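You operate a simulated robot arm through the tools that you are given. There is no shell and no other tool.

You run a simulated two-armed robot. Do the job below in one go: nothing can be reset, and whatever is moved stays where it is left.

TASK
Push the three square caps home on the square tubes of their colours.

The check looks at the end state, three seconds after you hand in, the way a careful person would. Anything else that was tipped, shoved, dropped, spilled or broken makes it a failure. Lids that push on must go on centred and level and be pressed home; caps that screw on are set level and turned clockwise until they are tight.

THE ROBOT
Two 7-joint arms with four-finger grippers on one trunk that stands fixed in place. Base frame: the origin is at the foot of the trunk, x ahead of it, y to its left, z up. Lengths are in mm, angles in rad, forces in N, time in s.
The left shoulder is at [40, 181, 1254], the right one opposite. With the tool pointing down near the work surface each hand reaches from about 280 to 820 mm from the base axis, measured 20 degrees to its own side. Payload 3.67 kg a hand.
The TCP of each hand is the grasp point between the finger pads, 28 mm short of the fingertips. In the tool frame z runs along the fingers and y along their closing line. Largest opening 112 mm; the body of the gripper starts 73 mm behind the TCP.
Orientation is that of the tool frame in the base frame, as a unit quaternion [x, y, z, w]. With the fingers straight down and closing along the base's y, the tool's x points along the base's -x, its y along +y and its z along -z.

THE INTERFACE
- The arms move only by the tool arm_command. It takes "left_deltas", "right_deltas" or both (then of equal length, played together; a hand with none holds still); each is a list of rows, each a list of 3 entries, a list of its own where there are three numbers: the gripper command, from -1 (shut) to 1 (fully open), values between in proportion, then the shift along the tool's x, y, z in units of 30 mm (1.0 is 30 mm), then the turn, a rotation vector about the tool's x, y, z in units of 5 degrees (1.0 is 5 degrees). In form: [[jaw, [dx, dy, dz], [ax, ay, az]], ...]. A call has 1 to 20 rows; each row shifts and turns the commanded pose from where the row before left it, along the tool's axes as they then stand. A call with a number of a shift or a turn outside -1 to 1 is refused whole. A row lasts 0.2 s, in which the tool goes at most 50 mm and 0.15 rad; a call with a longer step from one row to the next is refused whole, and so is a gripper value outside its range. A pose out of reach is approached as far as the arm can. The call stops where the force on the tool passes 40 N (or 10 N more than at its start, if that is more) or the arm is blocked; 0.2 s more then pass. Each finger halts on what it meets, pressing with about 34 N; the grip force reading is that of the motor and also rises with nothing between the fingers. The clock runs only during rows and for 0.2 s after the last one: add rows that do not move to give the fingers time. It gives the time, the measured TCP pose, the force on the tool (base axes), the opening and the grip force at its end, in the units of the frame above (readings bear some noise), with the torque about the TCP (base axes, N m) and any sound that the robot's microphone picked up.
- Cameras (640 x 400 px; columns grow to the right, rows downward): "scene" is now at [100.7, 32.9, 1480.9]; the picture's right is [0.38, -0.93, 0.00], its down [-0.57, -0.23, -0.79] and it looks along [0.73, 0.30, -0.62] (base axes); focal length 369 px, centre (320, 200). "left" rides on the left gripper at [60, 18, -104] in its tool frame; the picture's right is [-0.29, 0.96, 0.00], its down [-0.80, -0.24, -0.55] and it looks along [-0.53, -0.16, 0.83] (tool axes); focal length 234 px, centre (320, 200). "right" rides on the right gripper at [60, -18, -104] in its tool frame; the picture's right is [0.29, 0.96, 0.00], its down [-0.80, 0.24, -0.55] and it looks along [-0.53, 0.16, 0.83] (tool axes); focal length 234 px, centre (320, 200). There is no depth. A picture from a camera that has moved, and an enlarged one, comes with that camera's place and axes in the base frame and with its lens.
- camera(camera): a new picture of that camera. The clock stands still meanwhile.
- slide_trunk(by): slides the trunk up (or, below 0, down) by that many mm; the arms and the scene camera ride with it, the base frame stays. It gives what a move gives, with no picture.
- pan_tilt(pan, tilt): turns the head with the scene camera to pan (to the left, within 1.501 rad either way) and tilt (down, from -0.506 to 1.204), counted from straight ahead of the robot. It gives what a move gives.
- enlarge(camera, box): a new picture of the part [left, top, right, bottom] of that camera's present view, enlarged. The clock stands still meanwhile.
- finish_job(): hands the job in; it is judged then, once.

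Nothing tells you positions but the pictures and the camera data. Unless the task says otherwise, let go and move clear before handing in.

The tools are called after "Emit:" as name(argument=value, ...) on one line, values as JSON. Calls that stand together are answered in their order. arm_command: Moves the arms, as the interface text tells. Its arguments: {"type":"object","properties":{"left_deltas":{"type":"array"},"right_deltas":{"type":"array"}},"required":[]} The other tools are called the same way: slide_trunk (by) slides the trunk up or down; pan_tilt (pan, tilt) turns the head that bears the scene camera; camera (camera) takes a picture; enlarge (camera, box) takes an enlarged picture of a part of a camera's view; finish_job () hands the job in.

At the start:

```text
time: 0.0
left_position: [361.7, 399.3, 1225.0]
left_ee_rot: [-0.001, 1.0, -0.001, 0.0]
left_wrist_force: [-0.5, -0.4, 0.7]
left_wrist_torque: [0.01, 0.01, 0.01]
left_width: 111.9
left_finger_force: 0.1
right_position: [504.9, 35.7, 1235.0]
right_ee_rot: [-0.001, 1.0, 0.0, 0.0]
right_wrist_force: [0.9, -0.2, -0.5]
right_wrist_torque: [-0.01, 0.0, -0.01]
right_width: 112.1
right_finger_force: 0.0
trunk travel left (down, up): [-375.0, 139.0]
head pan, tilt: [0.386, 0.665]
```

scene: 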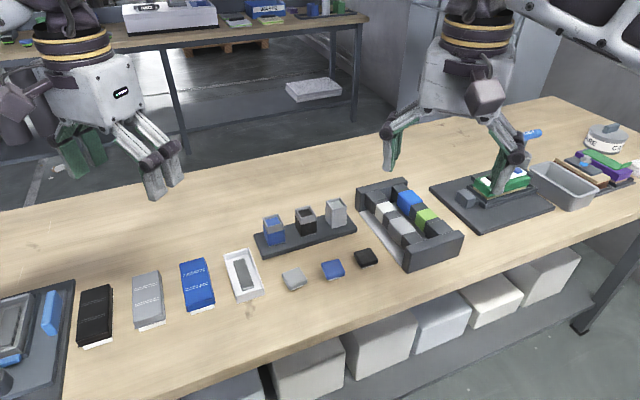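
right: 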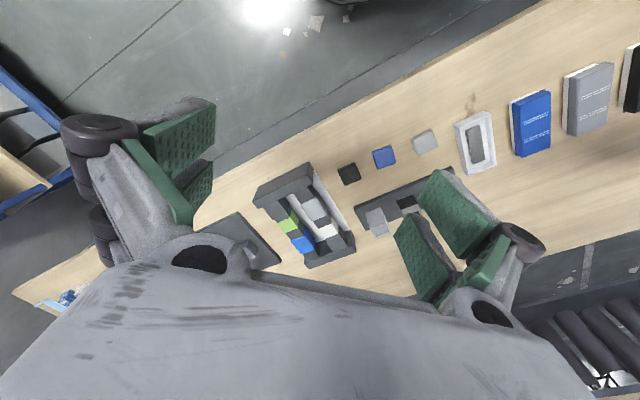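
left: 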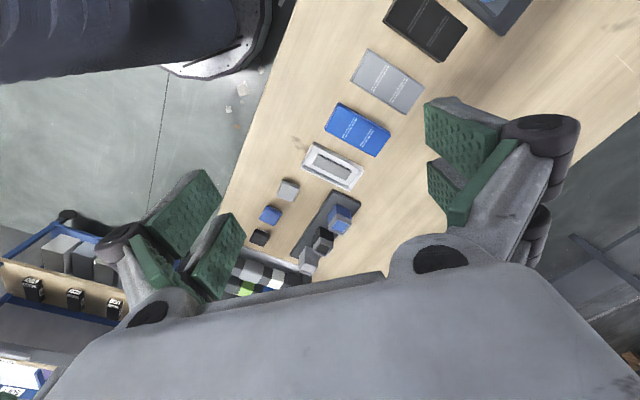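

I see three square caps (grey, blue, black) lying on the table in front of a dark rack that holds three square tubes (blue, black, grey). I'll enlarge the views to locate them precisely.

Emit:
enlarge(camera="scene", box=[220, 180, 400, 300])

Emit:
enlarge(camera="right", box=[320, 100, 500, 260])

Emit:
enlarge(camera="left", box=[230, 160, 390, 290])

```text
3.33 times, centred on (310, 240) of scene
camera zoom: at [100.7, 32.9, 1480.9], right [0.38, -0.93, 0.0], down [-0.57, -0.23, -0.79], along [0.73, 0.3, -0.62], focal length 1229 px, centre (353, 67)
```

zoom: 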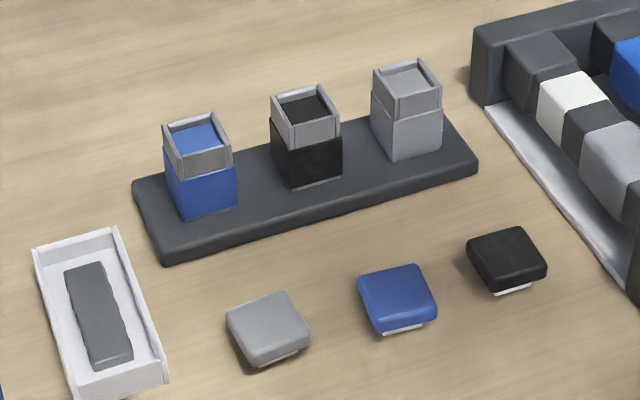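

```text
2.50 times, centred on (410, 180) of right
camera zoom: at [444.3, 19.1, 1340.4], right [-0.29, 0.96, 0.0], down [0.8, 0.24, 0.55], along [0.53, 0.16, -0.83], focal length 585 px, centre (95, 250)
```

zoom: 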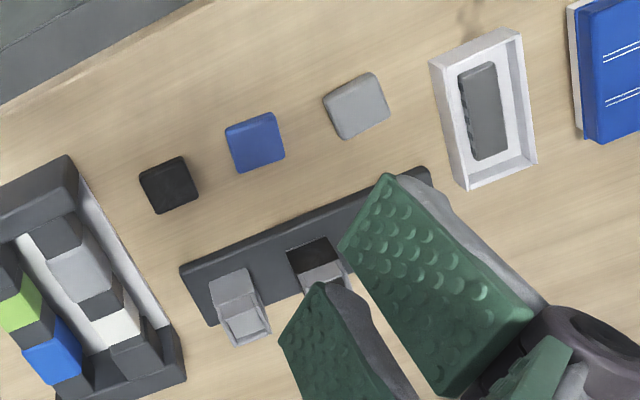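

```text
3.08 times, centred on (310, 225) of left
camera zoom: at [301.5, 416.0, 1327.2], right [0.29, 0.96, 0.0], down [0.8, -0.24, 0.55], along [0.53, -0.16, -0.83], focal length 720 px, centre (351, 123)
```

zoom: 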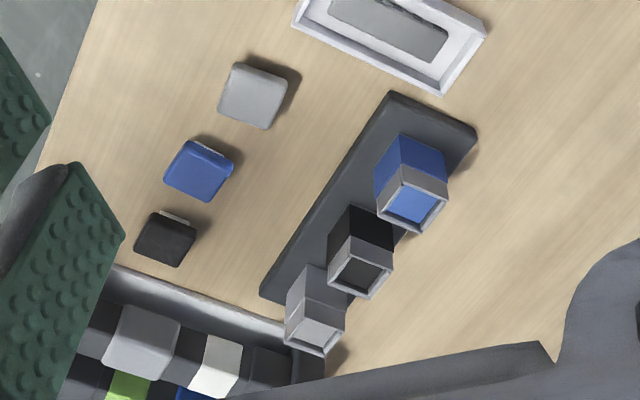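

Triangulating the scene and left views puts the blue cap at about (592, 203) with its top at z ≈ 885, so the caps and rack suit the left arm. I'll move the right hand away and bring the left hand over the area for a closer look.

Emit:
arm_command(left_deltas=[[1, [-0.5, -0.7, 0.5], [0, 0, 0]], [1, [-0.5, -0.7, 0.5], [0, 0, 0]], [1, [-0.5, -0.7, 0.5], [0, 0, 0]], [1, [-0.5, -0.7, 0.5], [0, 0, 0]], [1, [-0.5, -0.7, 0.5], [0, 0, 0]], [1, [-0.5, -0.7, 0.5], [0, 0, 0]], [1, [-0.5, -0.7, 0.5], [0, 0, 0]], [1, [-0.5, -0.7, 0.5], [0, 0, 0]]], right_deltas=[[1, [0.3, -1, 0], [0, 0, 0]], [1, [0.3, -1, 0], [0, 0, 0]], [1, [0.3, -1, 0], [0, 0, 0]], [1, [0.3, -1, 0], [0, 0, 0]], [1, [0.3, -1, 0], [0, 0, 0]], [1, [0.3, -1, 0], [0, 0, 0]], [1, [0.3, -1, 0], [0, 0, 0]], [1, [0.3, -1, 0], [0, 0, 0]]])

```text
time: 1.8
left_position: [480.1, 226.6, 1102.4]
left_ee_rot: [-0.001, 1.0, 0.0, 0.0]
left_wrist_force: [-0.4, -0.7, 0.2]
left_wrist_torque: [0.05, 0.01, 0.03]
left_width: 112.0
left_finger_force: 0.0
right_position: [433.5, -204.7, 1233.3]
right_ee_rot: [-0.001, 1.0, 0.001, 0.0]
right_wrist_force: [0.5, 0.0, -0.4]
right_wrist_torque: [0.01, 0.0, -0.05]
right_width: 112.0
right_finger_force: 0.1
trunk travel left (down, up): [-375.0, 139.0]
head pan, tilt: [0.386, 0.665]
```

The left hand is now near (480, 227, 1102) and the right hand is out of the way. Next I'll take pictures from the left camera.

Emit:
camera(camera="left")

Emit:
camera(camera="scene")

Emit:
camera(camera="right")

```text
taken
camera left: at [420.8, 242.9, 1207.0], right [0.29, 0.96, 0.0], down [0.8, -0.24, 0.55], along [0.53, -0.16, -0.83], focal length 234 px, centre (320, 200)
```

left: 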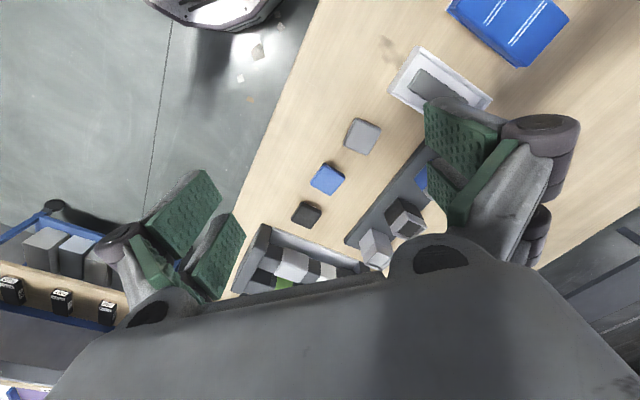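

```text
taken
camera scene: at [101.1, 30.3, 1480.9], right [0.38, -0.93, 0.0], down [-0.57, -0.23, -0.79], along [0.73, 0.3, -0.62], focal length 369 px, centre (320, 200)
```

scene: 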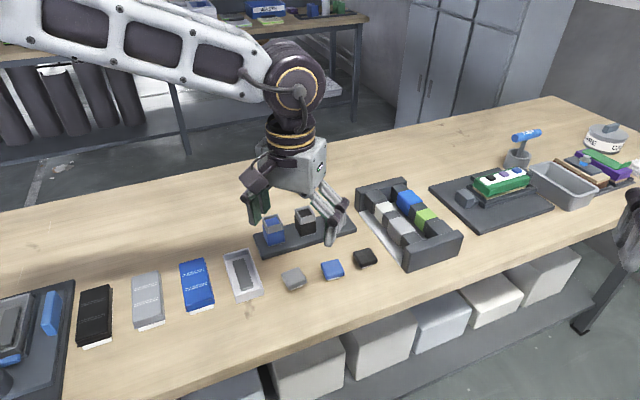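

```text
taken
camera right: at [373.5, -222.9, 1337.0], right [-0.29, 0.96, 0.0], down [0.8, 0.24, 0.55], along [0.53, 0.16, -0.83], focal length 234 px, centre (320, 200)
```

right: 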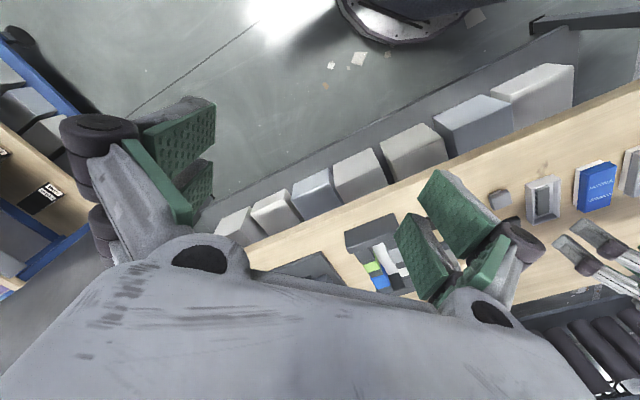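

The gripper body hides the rack in this view, so I'll move the left hand forward so the caps and tubes appear in the upper centre of its camera.

Emit:
arm_command(left_deltas=[[1, [-0.95, 0, 0], [0, 0, 0]], [1, [-0.95, 0, 0], [0, 0, 0]], [1, [-0.95, 0, 0], [0, 0, 0]], [1, [-0.95, 0, 0], [0, 0, 0]], [1, [-0.95, 0, 0], [0, 0, 0]], [1, [0, 0, 0], [0, 0, 0]], [1, [0, 0, 0], [0, 0, 0]]])

Emit:
camera(camera="left")

Emit:
camera(camera="scene")

```text
time: 3.4
left_position: [623.6, 231.5, 1102.6]
left_ee_rot: [0.0, 1.0, 0.0, 0.0]
left_wrist_force: [-0.2, 0.3, 0.4]
left_wrist_torque: [-0.02, 0.01, 0.01]
left_width: 111.9
left_finger_force: 0.0
right_position: [433.9, -202.4, 1233.5]
right_ee_rot: [-0.001, 1.0, 0.0, -0.001]
right_wrist_force: [0.4, -0.8, 0.7]
right_wrist_torque: [0.02, 0.01, 0.01]
right_width: 112.1
right_finger_force: 0.1
trunk travel left (down, up): [-375.0, 139.0]
head pan, tilt: [0.386, 0.665]
```

```text
taken
camera left: at [563.8, 249.0, 1205.5], right [0.29, 0.96, 0.0], down [0.8, -0.24, 0.55], along [0.53, -0.16, -0.83], focal length 234 px, centre (320, 200)
```

left: 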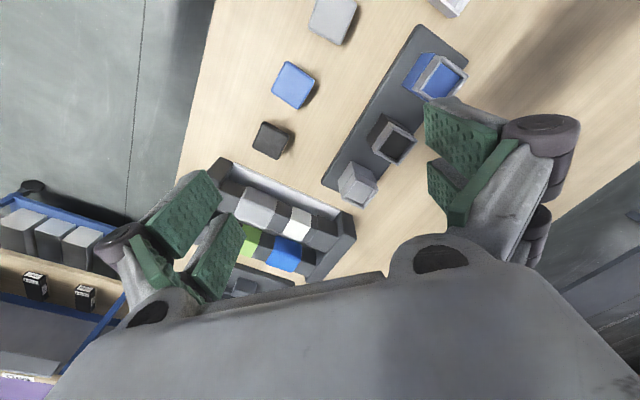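

```text
taken
camera scene: at [100.7, 32.3, 1480.9], right [0.38, -0.93, 0.0], down [-0.57, -0.23, -0.79], along [0.73, 0.3, -0.62], focal length 369 px, centre (320, 200)
```

scene: 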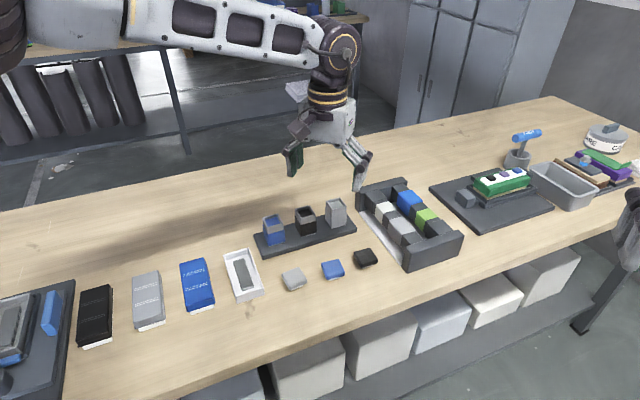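

The left camera now sees all three caps and tubes. I'll enlarge it for measuring.

Emit:
enlarge(camera="left", box=[230, 0, 390, 100])

Emit:
enlarge(camera="left", box=[230, 80, 390, 180])

Emit:
enlarge(camera="left", box=[320, 20, 480, 120])

Emit:
enlarge(camera="left", box=[310, 110, 470, 210])

Emit:
enlarge(camera="scene", box=[240, 180, 400, 300])

```text
4.00 times, centred on (310, 50) of left
camera zoom: at [563.8, 249.0, 1205.5], right [0.29, 0.96, 0.0], down [0.8, -0.24, 0.55], along [0.53, -0.16, -0.83], focal length 937 px, centre (360, 800)
```

zoom: 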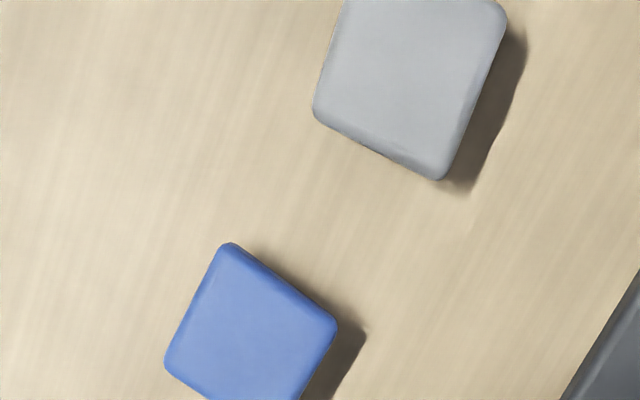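

```text
4.00 times, centred on (310, 130) of left
camera zoom: at [563.8, 249.0, 1205.5], right [0.29, 0.96, 0.0], down [0.8, -0.24, 0.55], along [0.53, -0.16, -0.83], focal length 937 px, centre (360, 480)
```

zoom: 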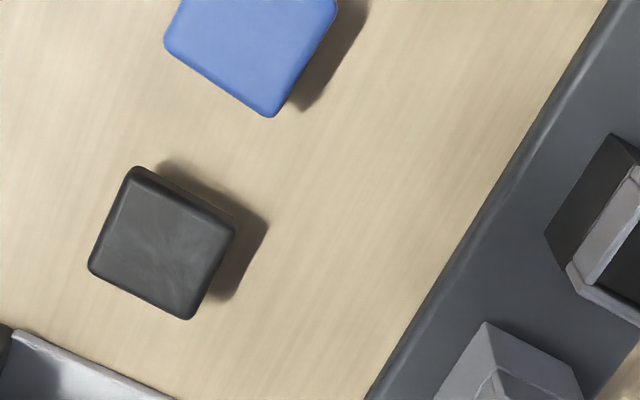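

```text
4.00 times, centred on (400, 70) of left
camera zoom: at [563.8, 249.0, 1205.5], right [0.29, 0.96, 0.0], down [0.8, -0.24, 0.55], along [0.53, -0.16, -0.83], focal length 937 px, centre (0, 720)
```

zoom: 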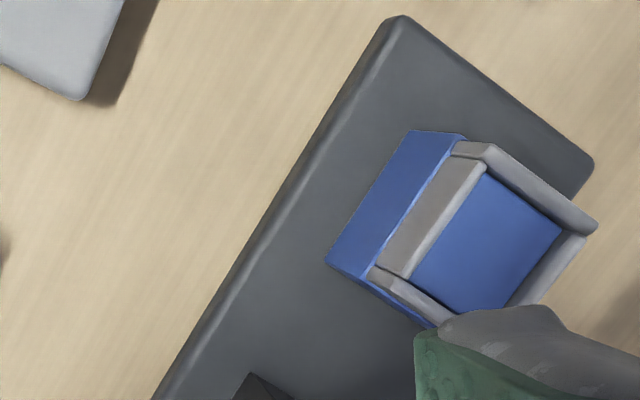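

```text
4.00 times, centred on (390, 160) of left
camera zoom: at [563.8, 249.0, 1205.5], right [0.29, 0.96, 0.0], down [0.8, -0.24, 0.55], along [0.53, -0.16, -0.83], focal length 937 px, centre (40, 360)
```

zoom: 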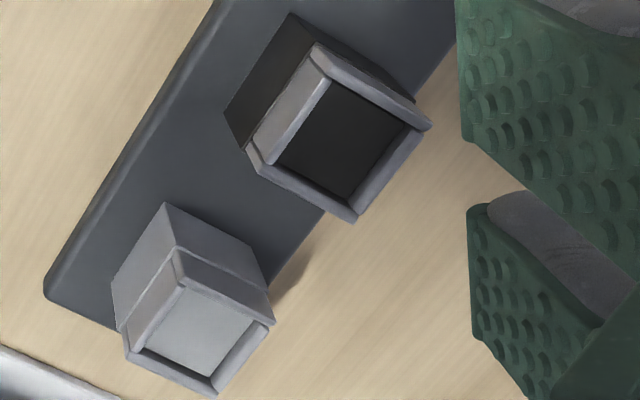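

```text
3.33 times, centred on (320, 240) of scene
camera zoom: at [100.7, 32.3, 1480.9], right [0.38, -0.93, 0.0], down [-0.57, -0.23, -0.79], along [0.73, 0.3, -0.62], focal length 1229 px, centre (320, 67)
```

zoom: 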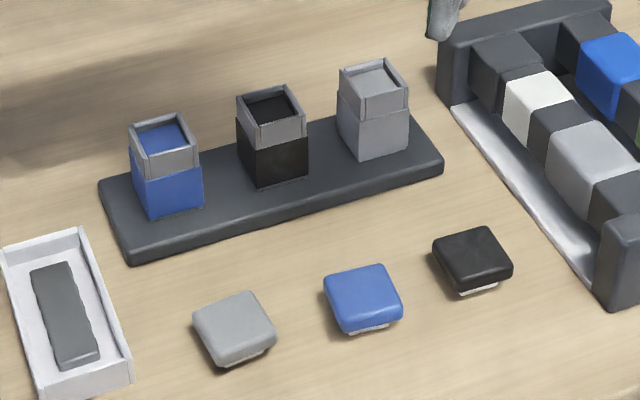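

The caps show a coloured shell over a white lower part, and each tube has a grey collar. I'll zoom in closer to understand how they fit together.

Emit:
enlarge(camera="scene", box=[260, 190, 350, 246])

Emit:
enlarge(camera="scene", box=[280, 236, 384, 301])

Emit:
enlarge(camera="left", box=[395, 40, 475, 90])

Emit:
enlarge(camera="left", box=[335, 110, 431, 170])

Emit:
enlarge(camera="left", box=[320, 150, 400, 210])

```text
7.11 times, centred on (305, 218) of scene
camera zoom: at [100.7, 32.3, 1480.9], right [0.38, -0.93, 0.0], down [-0.57, -0.23, -0.79], along [0.73, 0.3, -0.62], focal length 2622 px, centre (427, 72)
```

zoom: 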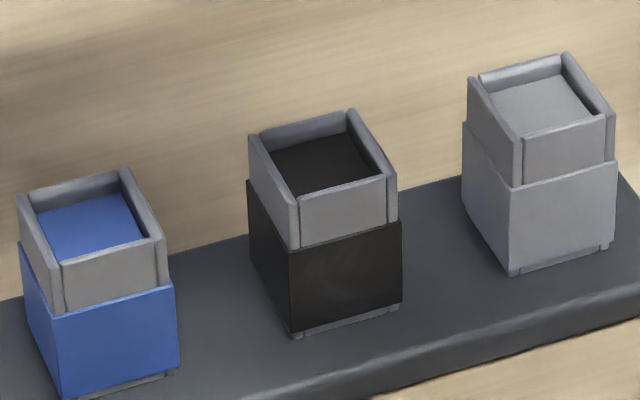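

```text
6.15 times, centred on (332, 268) of scene
camera zoom: at [100.7, 32.3, 1480.9], right [0.38, -0.93, 0.0], down [-0.57, -0.23, -0.79], along [0.73, 0.3, -0.62], focal length 2269 px, centre (246, -222)
```

zoom: 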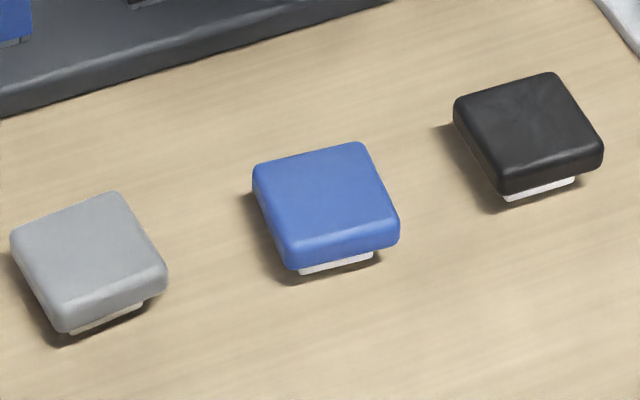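

```text
8.00 times, centred on (435, 65) of left
camera zoom: at [563.8, 249.0, 1205.5], right [0.29, 0.96, 0.0], down [0.8, -0.24, 0.55], along [0.53, -0.16, -0.83], focal length 1873 px, centre (-600, 1280)
```

zoom: 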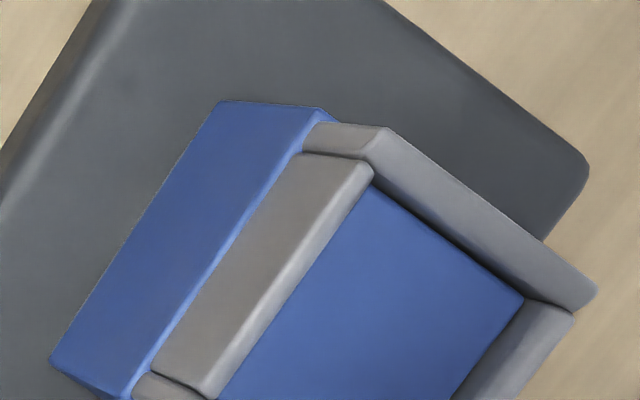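

```text
6.67 times, centred on (383, 140) of left
camera zoom: at [563.8, 249.0, 1205.5], right [0.29, 0.96, 0.0], down [0.8, -0.24, 0.55], along [0.53, -0.16, -0.83], focal length 1561 px, centre (-100, 600)
```

zoom: 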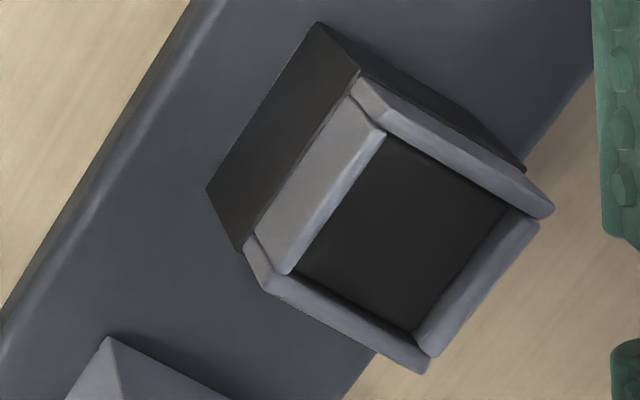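

```text
6.67 times, centred on (360, 180) of left
camera zoom: at [563.8, 249.0, 1205.5], right [0.29, 0.96, 0.0], down [0.8, -0.24, 0.55], along [0.53, -0.16, -0.83], focal length 1561 px, centre (53, 333)
```

zoom: 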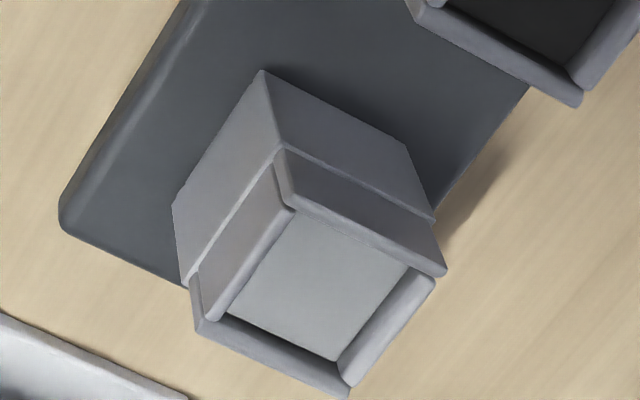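

The rack runs along −45°, with rim centres near blue (633, 361), black (687, 307) and grey (743, 252), rims at z ≈ 939. The caps are near grey (543, 269), blue (594, 204) and black (653, 149), each with a plug underneath. I'll turn the left hand to match the blue cap and move above it.

Emit:
arm_command(left_deltas=[[1, [0, 0, 0], [0, 0, 0.935]], [1, [0, 0, 0], [0, 0, 0.935]], [1, [0, 0, 0], [0, 0, 0.935]], [1, [0, 0, 0], [0, 0, 0.935]], [1, [0, 0, 0], [0, 0, 0.935]], [1, [0, 0, 0], [0, 0, 0.935]], [1, [0, 0, 0], [0, 0, 0.935]], [1, [0, 0, 0], [0, 0, 0.935]], [1, [0, 0, 0], [0, 0, 0.935]], [1, [0, 0, 0], [0, 0, 0.935]], [1, [0, 0, 0], [0, 0, 0.935]], [1, [0, 0, 0], [0, 0, 0]], [1, [0, 0, 0], [0, 0, 0]]])

```text
time: 6.2
left_position: [531.0, 161.0, 1098.5]
left_ee_rot: [0.428, 0.904, 0.004, 0.002]
left_wrist_force: [0.2, -0.8, 1.7]
left_wrist_torque: [-0.01, 0.03, 0.01]
left_width: 112.2
left_finger_force: 0.0
left hand out of reach, approached as far as the arm can: row 8, 9, 10, 11
right_position: [435.8, -204.2, 1232.7]
right_ee_rot: [-0.001, 1.0, 0.0, -0.001]
right_wrist_force: [0.6, -0.1, -0.5]
right_wrist_torque: [-0.02, 0.04, -0.01]
right_width: 112.0
right_finger_force: 0.1
trunk travel left (down, up): [-375.0, 139.0]
head pan, tilt: [0.386, 0.665]
```

The arm couldn't hold that turn at this height and drifted to (531, 161). I'll turn back to a reachable pose, then lower the hand before trying again.

Emit:
arm_command(left_deltas=[[1, [0, 0, 0], [0, 0, -0.935]], [1, [0, 0, 0], [0, 0, -0.935]], [1, [0, 0, 0], [0, 0, -0.935]], [1, [0, 0, 0], [0, 0, -0.935]], [1, [0, 0, 0], [0, 0, -0.935]], [1, [0, 0, 0], [0, 0, 0]], [1, [0, 0, 0], [0, 0, 0]]])

Emit:
camera(camera="scene")

```text
time: 7.8
left_position: [530.3, 160.9, 1097.9]
left_ee_rot: [0.242, 0.97, 0.001, 0.0]
left_wrist_force: [-0.7, -0.1, -0.1]
left_wrist_torque: [-0.03, -0.01, -0.03]
left_width: 112.0
left_finger_force: 0.1
right_position: [434.4, -203.1, 1233.0]
right_ee_rot: [-0.001, 1.0, 0.0, 0.001]
right_wrist_force: [-0.2, 0.1, 0.0]
right_wrist_torque: [0.0, -0.01, -0.02]
right_width: 112.4
right_finger_force: 0.1
trunk travel left (down, up): [-375.0, 139.0]
head pan, tilt: [0.386, 0.665]
```

```text
taken
camera scene: at [100.7, 32.7, 1480.9], right [0.38, -0.93, 0.0], down [-0.57, -0.23, -0.79], along [0.73, 0.3, -0.62], focal length 369 px, centre (320, 200)
```

scene: 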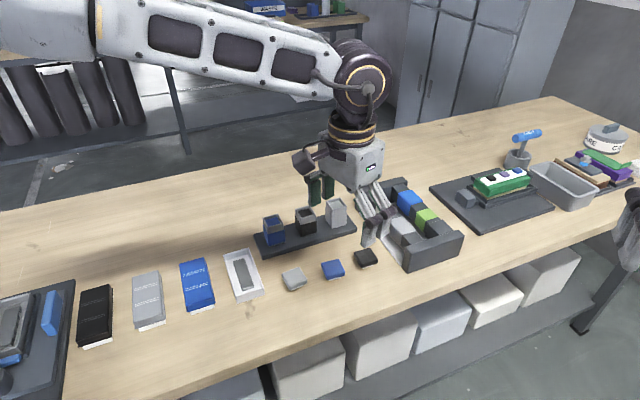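

The hand now holds a turn of about −28° near (530, 161). I'll go over the blue cap and lower to TCP z ≈ 960, which should be better for reach.

Emit:
arm_command(left_deltas=[[1, [-0.199, 0.38, 0.767], [0, 0, 0]], [1, [-0.199, 0.38, 0.767], [0, 0, 0]], [1, [-0.199, 0.38, 0.767], [0, 0, 0]], [1, [-0.199, 0.38, 0.767], [0, 0, 0]], [1, [-0.199, 0.38, 0.767], [0, 0, 0]], [1, [-0.199, 0.38, 0.767], [0, 0, 0]], [1, [0, 0, 0], [0, 0, 0]], [1, [0, 0, 0], [0, 0, 0]]])

Emit:
camera(camera="left")

```text
time: 9.6
left_position: [596.3, 205.5, 962.6]
left_ee_rot: [0.242, 0.97, 0.0, 0.0]
left_wrist_force: [-0.1, -1.0, 0.5]
left_wrist_torque: [-0.02, 0.01, 0.01]
left_width: 112.2
left_finger_force: 0.0
right_position: [433.2, -203.3, 1232.5]
right_ee_rot: [-0.001, 1.0, 0.0, 0.0]
right_wrist_force: [0.1, -0.1, 0.2]
right_wrist_torque: [-0.01, -0.02, 0.0]
right_width: 112.0
right_finger_force: 0.1
trunk travel left (down, up): [-375.0, 139.0]
head pan, tilt: [0.386, 0.665]
```

```text
taken
camera left: at [552.0, 248.0, 1065.8], right [0.7, 0.71, 0.0], down [0.59, -0.59, 0.55], along [0.39, -0.39, -0.83], focal length 234 px, centre (320, 200)
```

left: 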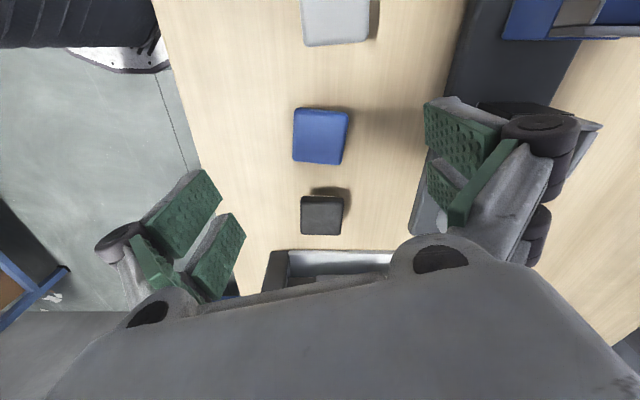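

At this height the arm is fine, and the blue cap is straight below with the tray edge further off. I'll try the remaining turn to match the blue cap.

Emit:
arm_command(left_deltas=[[1, [0, 0, 0], [0, 0, 0.936]], [1, [0, 0, 0], [0, 0, 0.936]], [1, [0, 0, 0], [0, 0, 0.936]], [1, [0, 0, 0], [0, 0, 0.936]], [1, [0, 0, 0], [0, 0, 0.936]], [1, [0, 0, 0], [0, 0, 0]], [1, [0, 0, 0], [0, 0, 0]]])

Emit:
camera(camera="left")

```text
time: 11.2
left_position: [535.1, 169.0, 961.7]
left_ee_rot: [0.428, 0.904, 0.006, 0.003]
left_wrist_force: [0.0, -0.1, 0.5]
left_wrist_torque: [0.0, -0.02, 0.01]
left_width: 112.1
left_finger_force: 0.0
left hand out of reach, approached as far as the arm can: row 3, 4, 5
right_position: [433.9, -203.5, 1232.7]
right_ee_rot: [-0.001, 1.0, 0.0, 0.001]
right_wrist_force: [0.0, -0.3, -0.1]
right_wrist_torque: [0.0, -0.03, 0.03]
right_width: 112.2
right_finger_force: 0.0
trunk travel left (down, up): [-375.0, 139.0]
head pan, tilt: [0.386, 0.665]
```

```text
taken
camera left: at [510.3, 224.8, 1064.9], right [0.92, 0.38, 0.01], down [0.31, -0.77, 0.55], along [0.22, -0.51, -0.83], focal length 234 px, centre (320, 200)
```

left: 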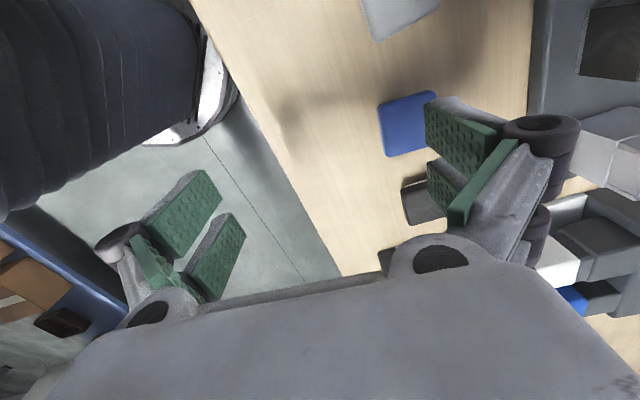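

Turning that way reaches a wrist limit. A square cap can equally be held along the row direction, so I'll turn the other way to a closing line near 129°.

Emit:
arm_command(left_deltas=[[1, [0, 0, 0], [0, 0, -0.995]], [1, [0, 0, 0], [0, 0, -0.995]], [1, [0, 0, 0], [0, 0, -0.995]], [1, [0, 0, 0], [0, 0, -0.995]], [1, [0, 0, 0], [0, 0, -0.995]], [1, [0, 0, 0], [0, 0, -0.995]], [1, [0, 0, 0], [0, 0, -0.995]], [1, [0, 0, 0], [0, 0, -0.995]], [1, [0, 0, 0], [0, 0, -0.995]], [1, [0, 0, 0], [0, 0, -0.995]], [1, [0, 0, 0], [0, 0, -0.995]], [1, [0, 0, 0], [0, 0, -0.995]], [1, [0, 0, 0], [0, 0, -0.995]], [1, [0, 0, 0], [0, 0, -0.995]], [1, [0, 0, 0], [0, 0, -0.995]], [1, [0, 0, 0], [0, 0, -0.995]], [1, [0, 0, 0], [0, 0, -0.995]], [1, [0, 0, 0], [0, 0, -0.995]], [1, [0, 0, 0], [0, 0, 0]], [1, [0, 0, 0], [0, 0, 0]]])

```text
time: 15.4
left_position: [535.2, 169.2, 962.3]
left_ee_rot: [-0.327, 0.945, 0.0, 0.0]
left_wrist_force: [0.0, -0.2, 0.8]
left_wrist_torque: [-0.01, -0.03, 0.01]
left_width: 112.0
left_finger_force: 0.1
right_position: [433.9, -202.6, 1232.6]
right_ee_rot: [-0.001, 1.0, 0.0, 0.0]
right_wrist_force: [-0.3, -0.1, 0.0]
right_wrist_torque: [-0.02, -0.02, 0.02]
right_width: 112.0
right_finger_force: 0.1
trunk travel left (down, up): [-375.0, 139.0]
head pan, tilt: [0.386, 0.665]
```

That direction works: the closing line is at about 128°. Now I'll move over the blue cap.

Emit:
arm_command(left_deltas=[[1, [-0.756, -0.096, 0], [0, 0, 0]], [1, [-0.756, -0.096, 0], [0, 0, 0]], [1, [-0.756, -0.096, 0], [0, 0, 0]], [1, [0, 0, 0], [0, 0, 0]], [1, [0, 0, 0], [0, 0, 0]]])

Emit:
camera(camera="left")

Emit:
enlarge(camera="left", box=[240, 60, 400, 160])

Emit:
camera(camera="scene")

```text
time: 16.6
left_position: [592.3, 203.0, 960.8]
left_ee_rot: [-0.326, 0.945, 0.0, -0.001]
left_wrist_force: [0.1, 0.4, -0.1]
left_wrist_torque: [0.0, -0.02, 0.0]
left_width: 111.8
left_finger_force: 0.1
right_position: [434.5, -202.8, 1232.0]
right_ee_rot: [-0.001, 1.0, 0.0, 0.0]
right_wrist_force: [-0.4, -0.1, 0.1]
right_wrist_torque: [-0.04, 0.0, -0.02]
right_width: 112.2
right_finger_force: 0.1
trunk travel left (down, up): [-375.0, 139.0]
head pan, tilt: [0.386, 0.665]
```

```text
taken
camera left: at [534.3, 179.6, 1063.8], right [-0.36, 0.93, 0.0], down [0.78, 0.3, 0.55], along [0.52, 0.2, -0.83], focal length 234 px, centre (320, 200)
```

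left: 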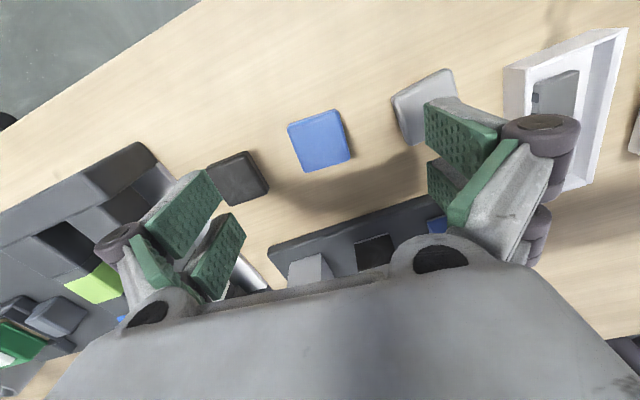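

```text
4.00 times, centred on (320, 110) of left
camera zoom: at [534.3, 179.6, 1063.8], right [-0.36, 0.93, 0.0], down [0.78, 0.3, 0.55], along [0.52, 0.2, -0.83], focal length 937 px, centre (320, 560)
```

zoom: 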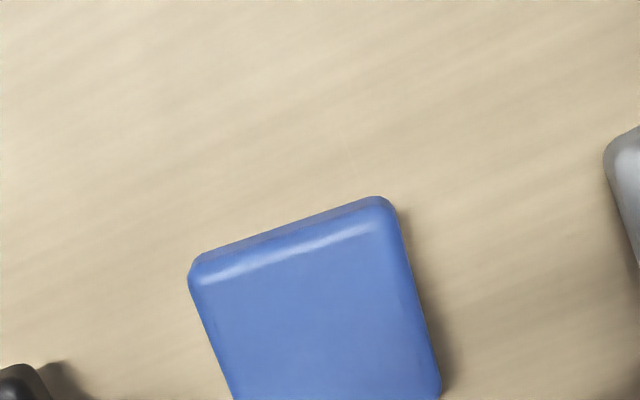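

```text
taken
camera scene: at [100.7, 32.7, 1480.9], right [0.38, -0.93, 0.0], down [-0.57, -0.23, -0.79], along [0.73, 0.3, -0.62], focal length 369 px, centre (320, 200)
```

scene: 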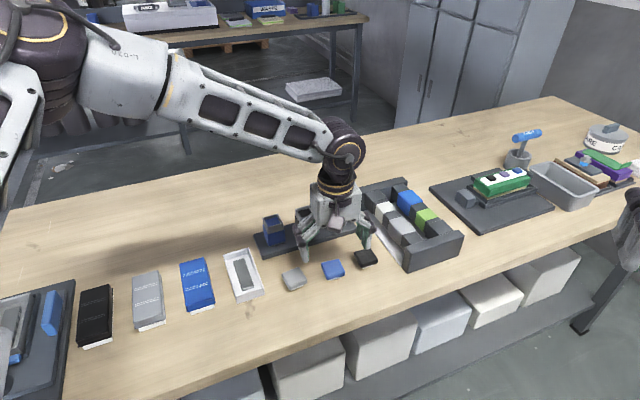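

The blue cap is in the gap between the fingers. I'll enlarge it to measure its centre and turn precisely.

Emit:
enlarge(camera="left", box=[256, 95, 384, 175])

Emit:
enlarge(camera="left", box=[100, 100, 560, 320])

```text
5.00 times, centred on (320, 135) of left
camera zoom: at [534.3, 179.6, 1063.8], right [-0.36, 0.93, 0.0], down [0.78, 0.3, 0.55], along [0.52, 0.2, -0.83], focal length 1171 px, centre (320, 525)
```

zoom: 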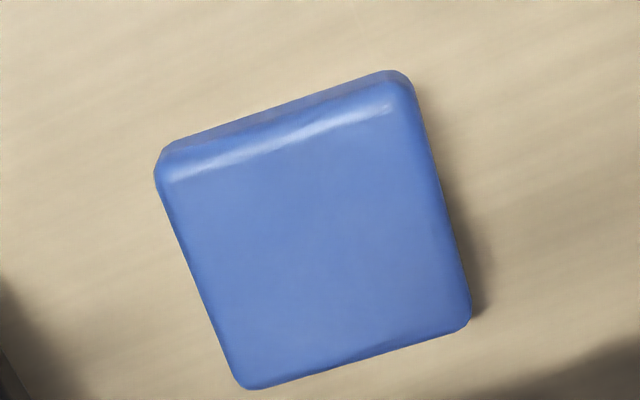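

```text
1.39 times, centred on (330, 210) of left
camera zoom: at [534.3, 179.6, 1063.8], right [-0.36, 0.93, 0.0], down [0.78, 0.3, 0.55], along [0.52, 0.2, -0.83], focal length 326 px, centre (306, 186)
```

zoom: 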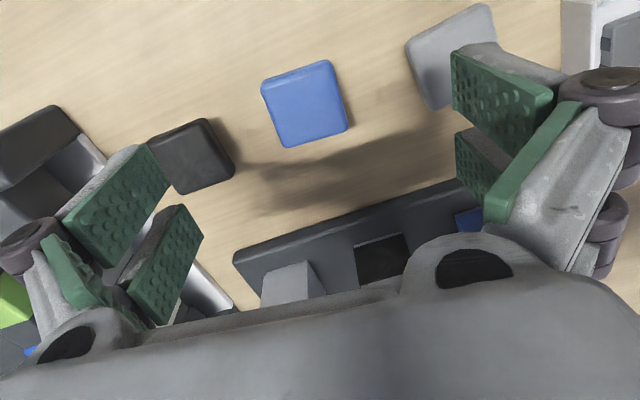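

The blue cap's centre is about (595.4, 203.1) with a turn of about 38.7°, which is 3 mm from the TCP. I'll narrow the jaw so it clears the neighbouring caps, correct the offset and go partway down.

Emit:
arm_command(left_deltas=[[0.1, [-0.08, -0.063, 0], [0, 0, -0.12]], [0.1, [0, 0, 0], [0, 0, 0]], [0.1, [0, 0, 0.5], [0, 0, 0]], [0.1, [0, 0, 0.5], [0, 0, 0]], [0.1, [0, 0, 0.5], [0, 0, 0]], [0.1, [0, 0, 0], [0, 0, 0]], [0.1, [0, 0, 0], [0, 0, 0]]])

Emit:
camera(camera="left")

Emit:
enlarge(camera="scene", box=[280, 220, 392, 290])

```text
time: 18.2
left_position: [588.6, 209.7, 921.3]
left_ee_rot: [-0.331, 0.944, 0.0, 0.001]
left_wrist_force: [-0.2, -0.3, 0.4]
left_wrist_torque: [0.02, -0.01, 0.02]
left_width: 61.8
left_finger_force: 0.1
left hand out of reach, approached as far as the arm can: row 5
right_position: [434.8, -203.3, 1233.3]
right_ee_rot: [-0.001, 1.0, 0.0, 0.0]
right_wrist_force: [0.7, -0.3, -0.7]
right_wrist_torque: [-0.01, -0.04, -0.02]
right_width: 112.1
right_finger_force: 0.0
trunk travel left (down, up): [-375.0, 139.0]
head pan, tilt: [0.386, 0.665]
```

```text
taken
camera left: at [531.2, 185.6, 1025.1], right [-0.37, 0.93, 0.0], down [0.77, 0.31, 0.55], along [0.51, 0.21, -0.83], focal length 234 px, centre (320, 200)
```

left: 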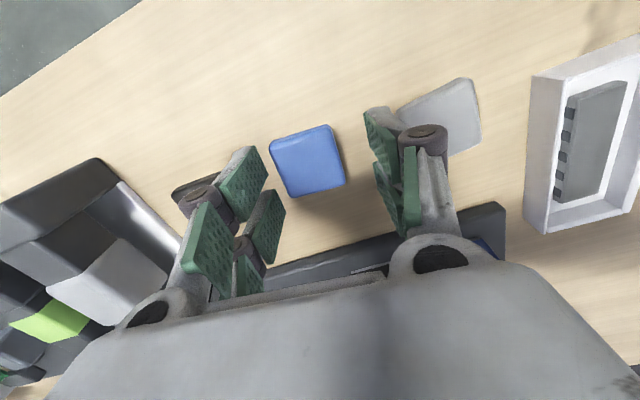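

```text
5.71 times, centred on (336, 255) of scene
camera zoom: at [100.7, 32.7, 1480.9], right [0.38, -0.93, 0.0], down [-0.57, -0.23, -0.79], along [0.73, 0.3, -0.62], focal length 2107 px, centre (229, -114)
```

zoom: 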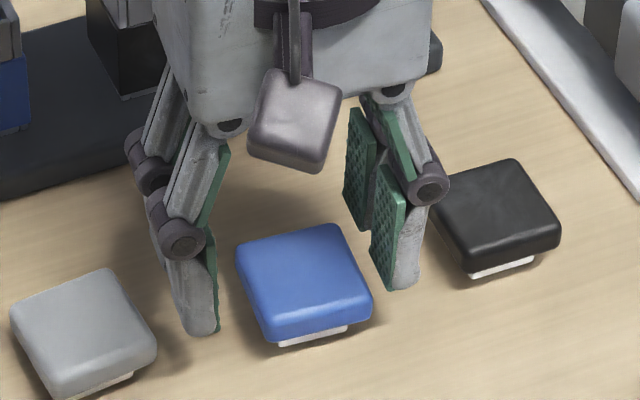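

The arm reports out of reach at this height with this turn; it stopped clear of everything near (589, 210, 921). Raising the shoulders may help, so I'll lift the hand and slide the trunk up.

Emit:
arm_command(left_deltas=[[0.1, [0, 0, -0.6], [0, 0, 0]], [0.1, [0, 0, -0.6], [0, 0, 0]], [0.1, [0, 0, 0], [0, 0, 0]]])

Emit:
slide_trunk(by=100)

```text
time: 19.0
left_position: [588.7, 210.3, 957.9]
left_ee_rot: [-0.33, 0.944, 0.0, -0.002]
left_wrist_force: [1.0, -0.3, 0.1]
left_wrist_torque: [0.02, 0.04, -0.01]
left_width: 61.5
left_finger_force: 0.0
right_position: [435.5, -202.6, 1232.6]
right_ee_rot: [-0.001, 1.0, -0.001, 0.0]
right_wrist_force: [0.0, 0.0, -0.2]
right_wrist_torque: [-0.02, -0.04, 0.02]
right_width: 112.0
right_finger_force: 0.1
trunk travel left (down, up): [-375.0, 139.0]
head pan, tilt: [0.386, 0.665]
```

```text
time: 20.3
left_position: [591.1, 208.9, 1059.6]
left_ee_rot: [-0.331, 0.944, 0.001, 0.001]
left_wrist_force: [-0.8, -0.1, -0.6]
left_wrist_torque: [-0.04, 0.04, -0.01]
left_width: 61.4
left_finger_force: 0.1
right_position: [434.5, -203.3, 1335.1]
right_ee_rot: [-0.001, 1.0, 0.0, 0.0]
right_wrist_force: [-0.4, 0.4, -0.1]
right_wrist_torque: [0.02, 0.04, 0.02]
right_width: 112.1
right_finger_force: 0.0
trunk travel left (down, up): [-475.0, 39.0]
head pan, tilt: [0.386, 0.665]
```

The trunk is up 100 mm. I'll now come back down over the blue cap and watch for reach limits.

Emit:
arm_command(left_deltas=[[0.1, [0, -0.056, 0.8], [0, 0, 0]], [0.1, [0, -0.056, 0.8], [0, 0, 0]], [0.1, [0, -0.056, 0.8], [0, 0, 0]], [0.1, [0, -0.056, 0.8], [0, 0, 0]], [0.1, [0, -0.056, 0.8], [0, 0, 0]], [0.1, [0, 0, 0], [0, 0, 0]], [0.1, [0, 0, 0], [0, 0, 0]]])

```text
time: 21.9
left_position: [562.2, 231.3, 973.7]
left_ee_rot: [-0.332, 0.943, -0.001, 0.001]
left_wrist_force: [-0.6, 0.1, -0.2]
left_wrist_torque: [0.0, 0.06, 0.02]
left_width: 61.7
left_finger_force: 0.1
left hand out of reach, approached as far as the arm can: row 2, 3, 4, 5
right_position: [435.0, -203.0, 1334.6]
right_ee_rot: [-0.001, 1.0, 0.0, 0.0]
right_wrist_force: [-0.9, -0.2, -0.1]
right_wrist_torque: [-0.01, 0.02, -0.03]
right_width: 112.3
right_finger_force: 0.1
trunk travel left (down, up): [-475.0, 39.0]
head pan, tilt: [0.386, 0.665]
```

Sliding up made it worse: the limit follows the shoulder, at about 325 mm below it. So the trunk should go down instead. I'll raise the hand first, then lower the trunk.

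Emit:
arm_command(left_deltas=[[0.1, [0, 0, -1], [0, 0, 0]], [0.1, [0, 0, -1], [0, 0, 0]], [0.1, [0, 0, -1], [0, 0, 0]], [0.1, [0, 0, -1], [0, 0, 0]], [0.1, [0, 0, -1], [0, 0, 0]], [0.1, [0, 0, -1], [0, 0, 0]], [0.1, [0, 0, -1], [0, 0, 0]], [0.1, [0, 0, 0], [0, 0, 0]], [0.1, [0, 0, 0], [0, 0, 0]]])

Emit:
slide_trunk(by=-200)

```text
time: 23.9
left_position: [561.4, 232.6, 1185.7]
left_ee_rot: [-0.33, 0.944, 0.0, 0.0]
left_wrist_force: [0.4, -0.2, -0.5]
left_wrist_torque: [0.0, -0.05, 0.01]
left_width: 61.3
left_finger_force: 0.0
right_position: [434.3, -202.9, 1334.5]
right_ee_rot: [-0.001, 1.0, -0.001, -0.001]
right_wrist_force: [0.6, -0.7, -0.5]
right_wrist_torque: [-0.01, -0.01, 0.0]
right_width: 112.0
right_finger_force: 0.0
trunk travel left (down, up): [-475.0, 39.0]
head pan, tilt: [0.386, 0.665]
```

```text
time: 26.1
left_position: [561.2, 232.4, 985.6]
left_ee_rot: [-0.331, 0.944, 0.0, 0.0]
left_wrist_force: [0.4, -0.3, -0.4]
left_wrist_torque: [0.0, -0.02, 0.02]
left_width: 61.7
left_finger_force: 0.1
right_position: [434.1, -202.8, 1134.3]
right_ee_rot: [-0.001, 1.0, 0.0, 0.0]
right_wrist_force: [-0.2, -0.5, -0.5]
right_wrist_torque: [0.01, -0.02, -0.04]
right_width: 112.3
right_finger_force: 0.1
trunk travel left (down, up): [-275.0, 239.0]
head pan, tilt: [0.386, 0.665]
```

The shoulder is now about 1154 high. I'll test the hardest place, above the grey tube with the closing line at 135°, at a safe height.

Emit:
arm_command(left_deltas=[[0.1, [-0.859, -0.545, -0.1], [0, 0, 0]], [0.1, [-0.859, -0.545, -0.1], [0, 0, 0]], [0.1, [-0.859, -0.545, -0.1], [0, 0, 0]], [0.1, [-0.859, -0.545, -0.1], [0, 0, 0]], [0.1, [-0.859, -0.545, -0.1], [0, 0, 0]], [0.1, [-0.859, -0.545, -0.1], [0, 0, 0]], [0.1, [0, 0, 0], [0, 0, -0.63]], [0.1, [0, 0, 0], [0, 0, -0.63]], [0.1, [0, 0, 0], [0, 0, 0]], [0.1, [0, 0, 0], [0, 0, 0]]])

Emit:
camera(camera="left")

Emit:
camera(camera="scene")

```text
time: 28.3
left_position: [698.9, 272.0, 1008.8]
left_ee_rot: [-0.383, 0.924, -0.001, 0.0]
left_wrist_force: [-0.4, 0.0, 1.3]
left_wrist_torque: [0.01, -0.02, 0.02]
left_width: 61.8
left_finger_force: 0.0
left hand out of reach, approached as far as the arm can: row 5, 6
right_position: [434.9, -202.6, 1134.1]
right_ee_rot: [-0.001, 1.0, 0.001, 0.0]
right_wrist_force: [-0.1, 0.4, -0.3]
right_wrist_torque: [0.04, 0.0, 0.0]
right_width: 112.0
right_finger_force: 0.1
trunk travel left (down, up): [-275.0, 239.0]
head pan, tilt: [0.386, 0.665]
```

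```text
taken
camera left: at [643.8, 242.2, 1112.0], right [-0.47, 0.88, 0.0], down [0.73, 0.39, 0.55], along [0.49, 0.26, -0.83], focal length 234 px, centre (320, 200)
```

left: 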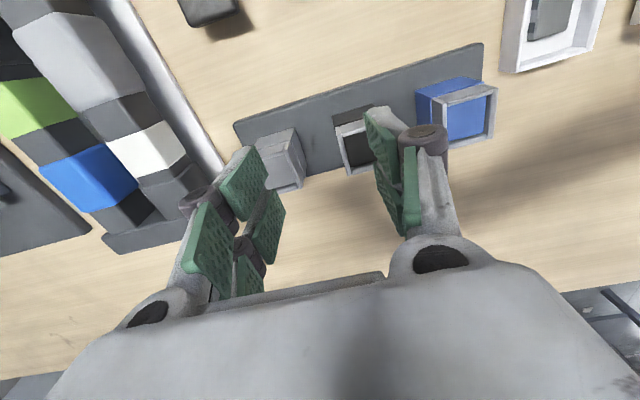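

```text
taken
camera scene: at [100.7, 32.7, 1381.6], right [0.38, -0.93, 0.0], down [-0.57, -0.23, -0.79], along [0.73, 0.3, -0.62], focal length 369 px, centre (320, 200)
```

scene: 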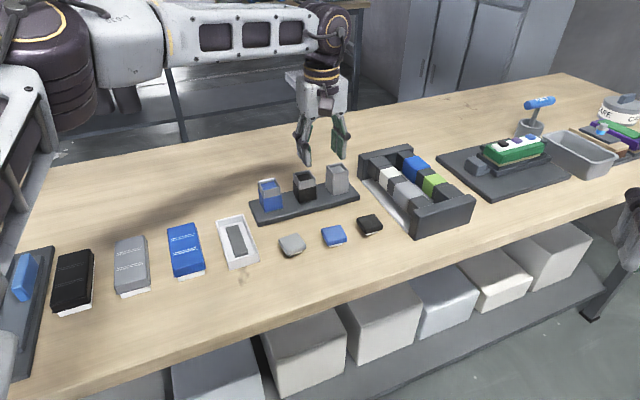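

The hand holds 135° at (699, 272) and I can see the rack and tubes clearly. I'll test moving on to above the grey tube from here.

Emit:
arm_command(left_deltas=[[0.1, [-0.19, -0.5, 0], [0, 0, 0]], [0.1, [-0.19, -0.5, 0], [0, 0, 0]], [0.1, [-0.19, -0.5, 0], [0, 0, 0]], [0.1, [0, 0, 0], [0, 0, 0]], [0.1, [0, 0, 0], [0, 0, 0]]])

```text
time: 29.5
left_position: [698.6, 272.0, 1009.0]
left_ee_rot: [-0.383, 0.924, 0.0, 0.0]
left_wrist_force: [1.3, -0.3, -0.2]
left_wrist_torque: [0.01, 0.02, 0.01]
left_width: 61.8
left_finger_force: 0.0
left hand out of reach, approached as far as the arm can: row 1, 2, 3
right_position: [435.1, -203.3, 1134.1]
right_ee_rot: [0.0, 1.0, 0.0, -0.001]
right_wrist_force: [-1.1, 0.7, -0.1]
right_wrist_torque: [-0.02, 0.01, 0.02]
right_width: 112.0
right_finger_force: 0.1
trunk travel left (down, up): [-275.0, 239.0]
head pan, tilt: [0.386, 0.665]
```

The grey tube position is out of reach with this setup. I'll check whether the turn or the distance limits it by trying with a smaller turn.

Emit:
arm_command(left_deltas=[[0.1, [0, 0, 0], [0, 0, 1]], [0.1, [0, 0, 0], [0, 0, 1]], [0.1, [0, 0, 0], [0, 0, 1]], [0.1, [0, 0, 0], [0, 0, 1]], [0.1, [0, 0, 0], [0, 0, 1]], [0.1, [0, 0, 0], [0, 0, 1]], [0.1, [0, 0, 0], [0, 0, 1]], [0.1, [0, 0, 0], [0, 0, 1]], [0.1, [0, 0, 0], [0, 0, 1]], [0.1, [-0.5, -0.22, 0], [0, 0, 0]], [0.1, [-0.5, -0.22, 0], [0, 0, 0]], [0.1, [-0.5, -0.22, 0], [0, 0, 0]], [0.1, [0, 0, 0], [0, 0, 0]], [0.1, [0, 0, 0], [0, 0, 0]]])

```text
time: 32.5
left_position: [699.2, 272.9, 1008.2]
left_ee_rot: [0.001, 1.0, -0.001, 0.001]
left_wrist_force: [-0.2, -0.3, 0.4]
left_wrist_torque: [-0.01, 0.0, -0.01]
left_width: 61.6
left_finger_force: 0.0
left hand out of reach, approached as far as the arm can: row 10, 11, 12
right_position: [434.8, -203.2, 1133.8]
right_ee_rot: [-0.001, 1.0, 0.0, 0.001]
right_wrist_force: [0.7, -0.3, 0.8]
right_wrist_torque: [-0.01, -0.02, 0.02]
right_width: 111.9
right_finger_force: 0.0
trunk travel left (down, up): [-275.0, 239.0]
head pan, tilt: [0.386, 0.665]
```

It is stuck there even without the turn, so distance is the limit at this shoulder height. A trunk setting in between may serve both; I'll raise it 50 mm and test again.

Emit:
slide_trunk(by=50)

Emit:
arm_command(left_deltas=[[0.1, [0, 0, 0.9], [0, 0, 0]], [0.1, [0, 0, 0.9], [0, 0, 0]], [0.1, [-0.5, -0.22, 0], [0, 0, 0]], [0.1, [-0.5, -0.22, 0], [0, 0, 0]], [0.1, [-0.5, -0.22, 0], [0, 0, 0]], [0.1, [0, 0, 0], [0, 0, 0]], [0.1, [0, 0, 0], [0, 0, 0]]])

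```text
time: 33.4
left_position: [700.6, 273.4, 1057.7]
left_ee_rot: [0.001, 1.0, 0.0, -0.001]
left_wrist_force: [-0.2, 0.0, 1.6]
left_wrist_torque: [0.01, -0.01, -0.02]
left_width: 61.7
left_finger_force: 0.1
right_position: [433.2, -203.7, 1182.2]
right_ee_rot: [-0.001, 1.0, 0.0, 0.001]
right_wrist_force: [-0.2, 0.1, 0.3]
right_wrist_torque: [0.01, 0.02, -0.01]
right_width: 112.0
right_finger_force: 0.1
trunk travel left (down, up): [-325.0, 189.0]
head pan, tilt: [0.386, 0.665]
```

```text
time: 35.0
left_position: [693.7, 275.9, 1009.4]
left_ee_rot: [0.0, 1.0, -0.001, 0.001]
left_wrist_force: [0.3, -0.4, -0.3]
left_wrist_torque: [-0.01, -0.02, 0.0]
left_width: 61.6
left_finger_force: 0.1
left hand out of reach, approached as far as the arm can: row 2, 3, 4, 5
right_position: [433.8, -203.8, 1184.2]
right_ee_rot: [-0.001, 1.0, -0.001, 0.0]
right_wrist_force: [0.1, 0.0, 0.0]
right_wrist_torque: [0.02, -0.03, 0.03]
right_width: 111.9
right_finger_force: 0.0
trunk travel left (down, up): [-325.0, 189.0]
head pan, tilt: [0.386, 0.665]
```

Going lower also fails here, so something in the arm's posture limits it. I'll look at the arm itself with the head camera.

Emit:
pan_tilt(pan=0.9, tilt=0.35)

Emit:
camera(camera="scene")

Emit:
camera(camera="right")

```text
time: 36.0
left_position: [693.7, 275.1, 1009.2]
left_ee_rot: [0.0, 1.0, 0.0, 0.002]
left_wrist_force: [-0.5, -0.7, -0.2]
left_wrist_torque: [0.02, -0.03, 0.01]
left_width: 61.5
left_finger_force: 0.0
right_position: [434.4, -203.0, 1183.0]
right_ee_rot: [-0.001, 1.0, 0.0, 0.0]
right_wrist_force: [0.3, 1.0, 0.3]
right_wrist_torque: [0.02, 0.02, 0.02]
right_width: 111.8
right_finger_force: 0.1
trunk travel left (down, up): [-325.0, 189.0]
head pan, tilt: [0.901, 0.351]
```

```text
taken
camera scene: at [78.8, 73.2, 1459.3], right [0.78, -0.62, 0.0], down [-0.21, -0.27, -0.94], along [0.58, 0.74, -0.34], focal length 369 px, centre (320, 200)
```

scene: 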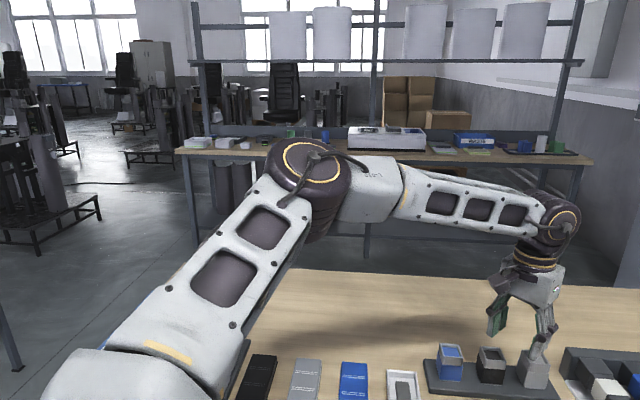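

```text
taken
camera right: at [373.3, -220.5, 1287.6], right [-0.29, 0.96, 0.0], down [0.8, 0.24, 0.55], along [0.53, 0.16, -0.83], focal length 234 px, centre (320, 200)
```

right: 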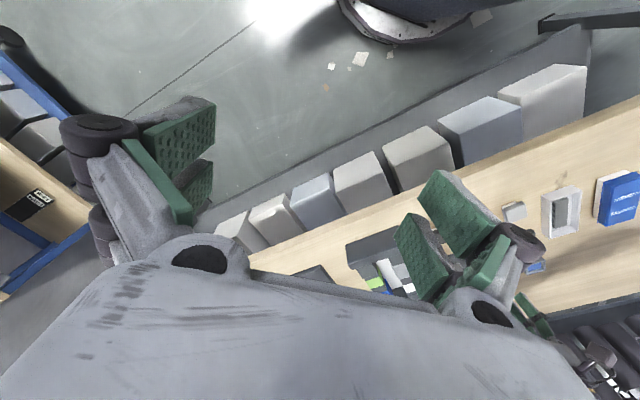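

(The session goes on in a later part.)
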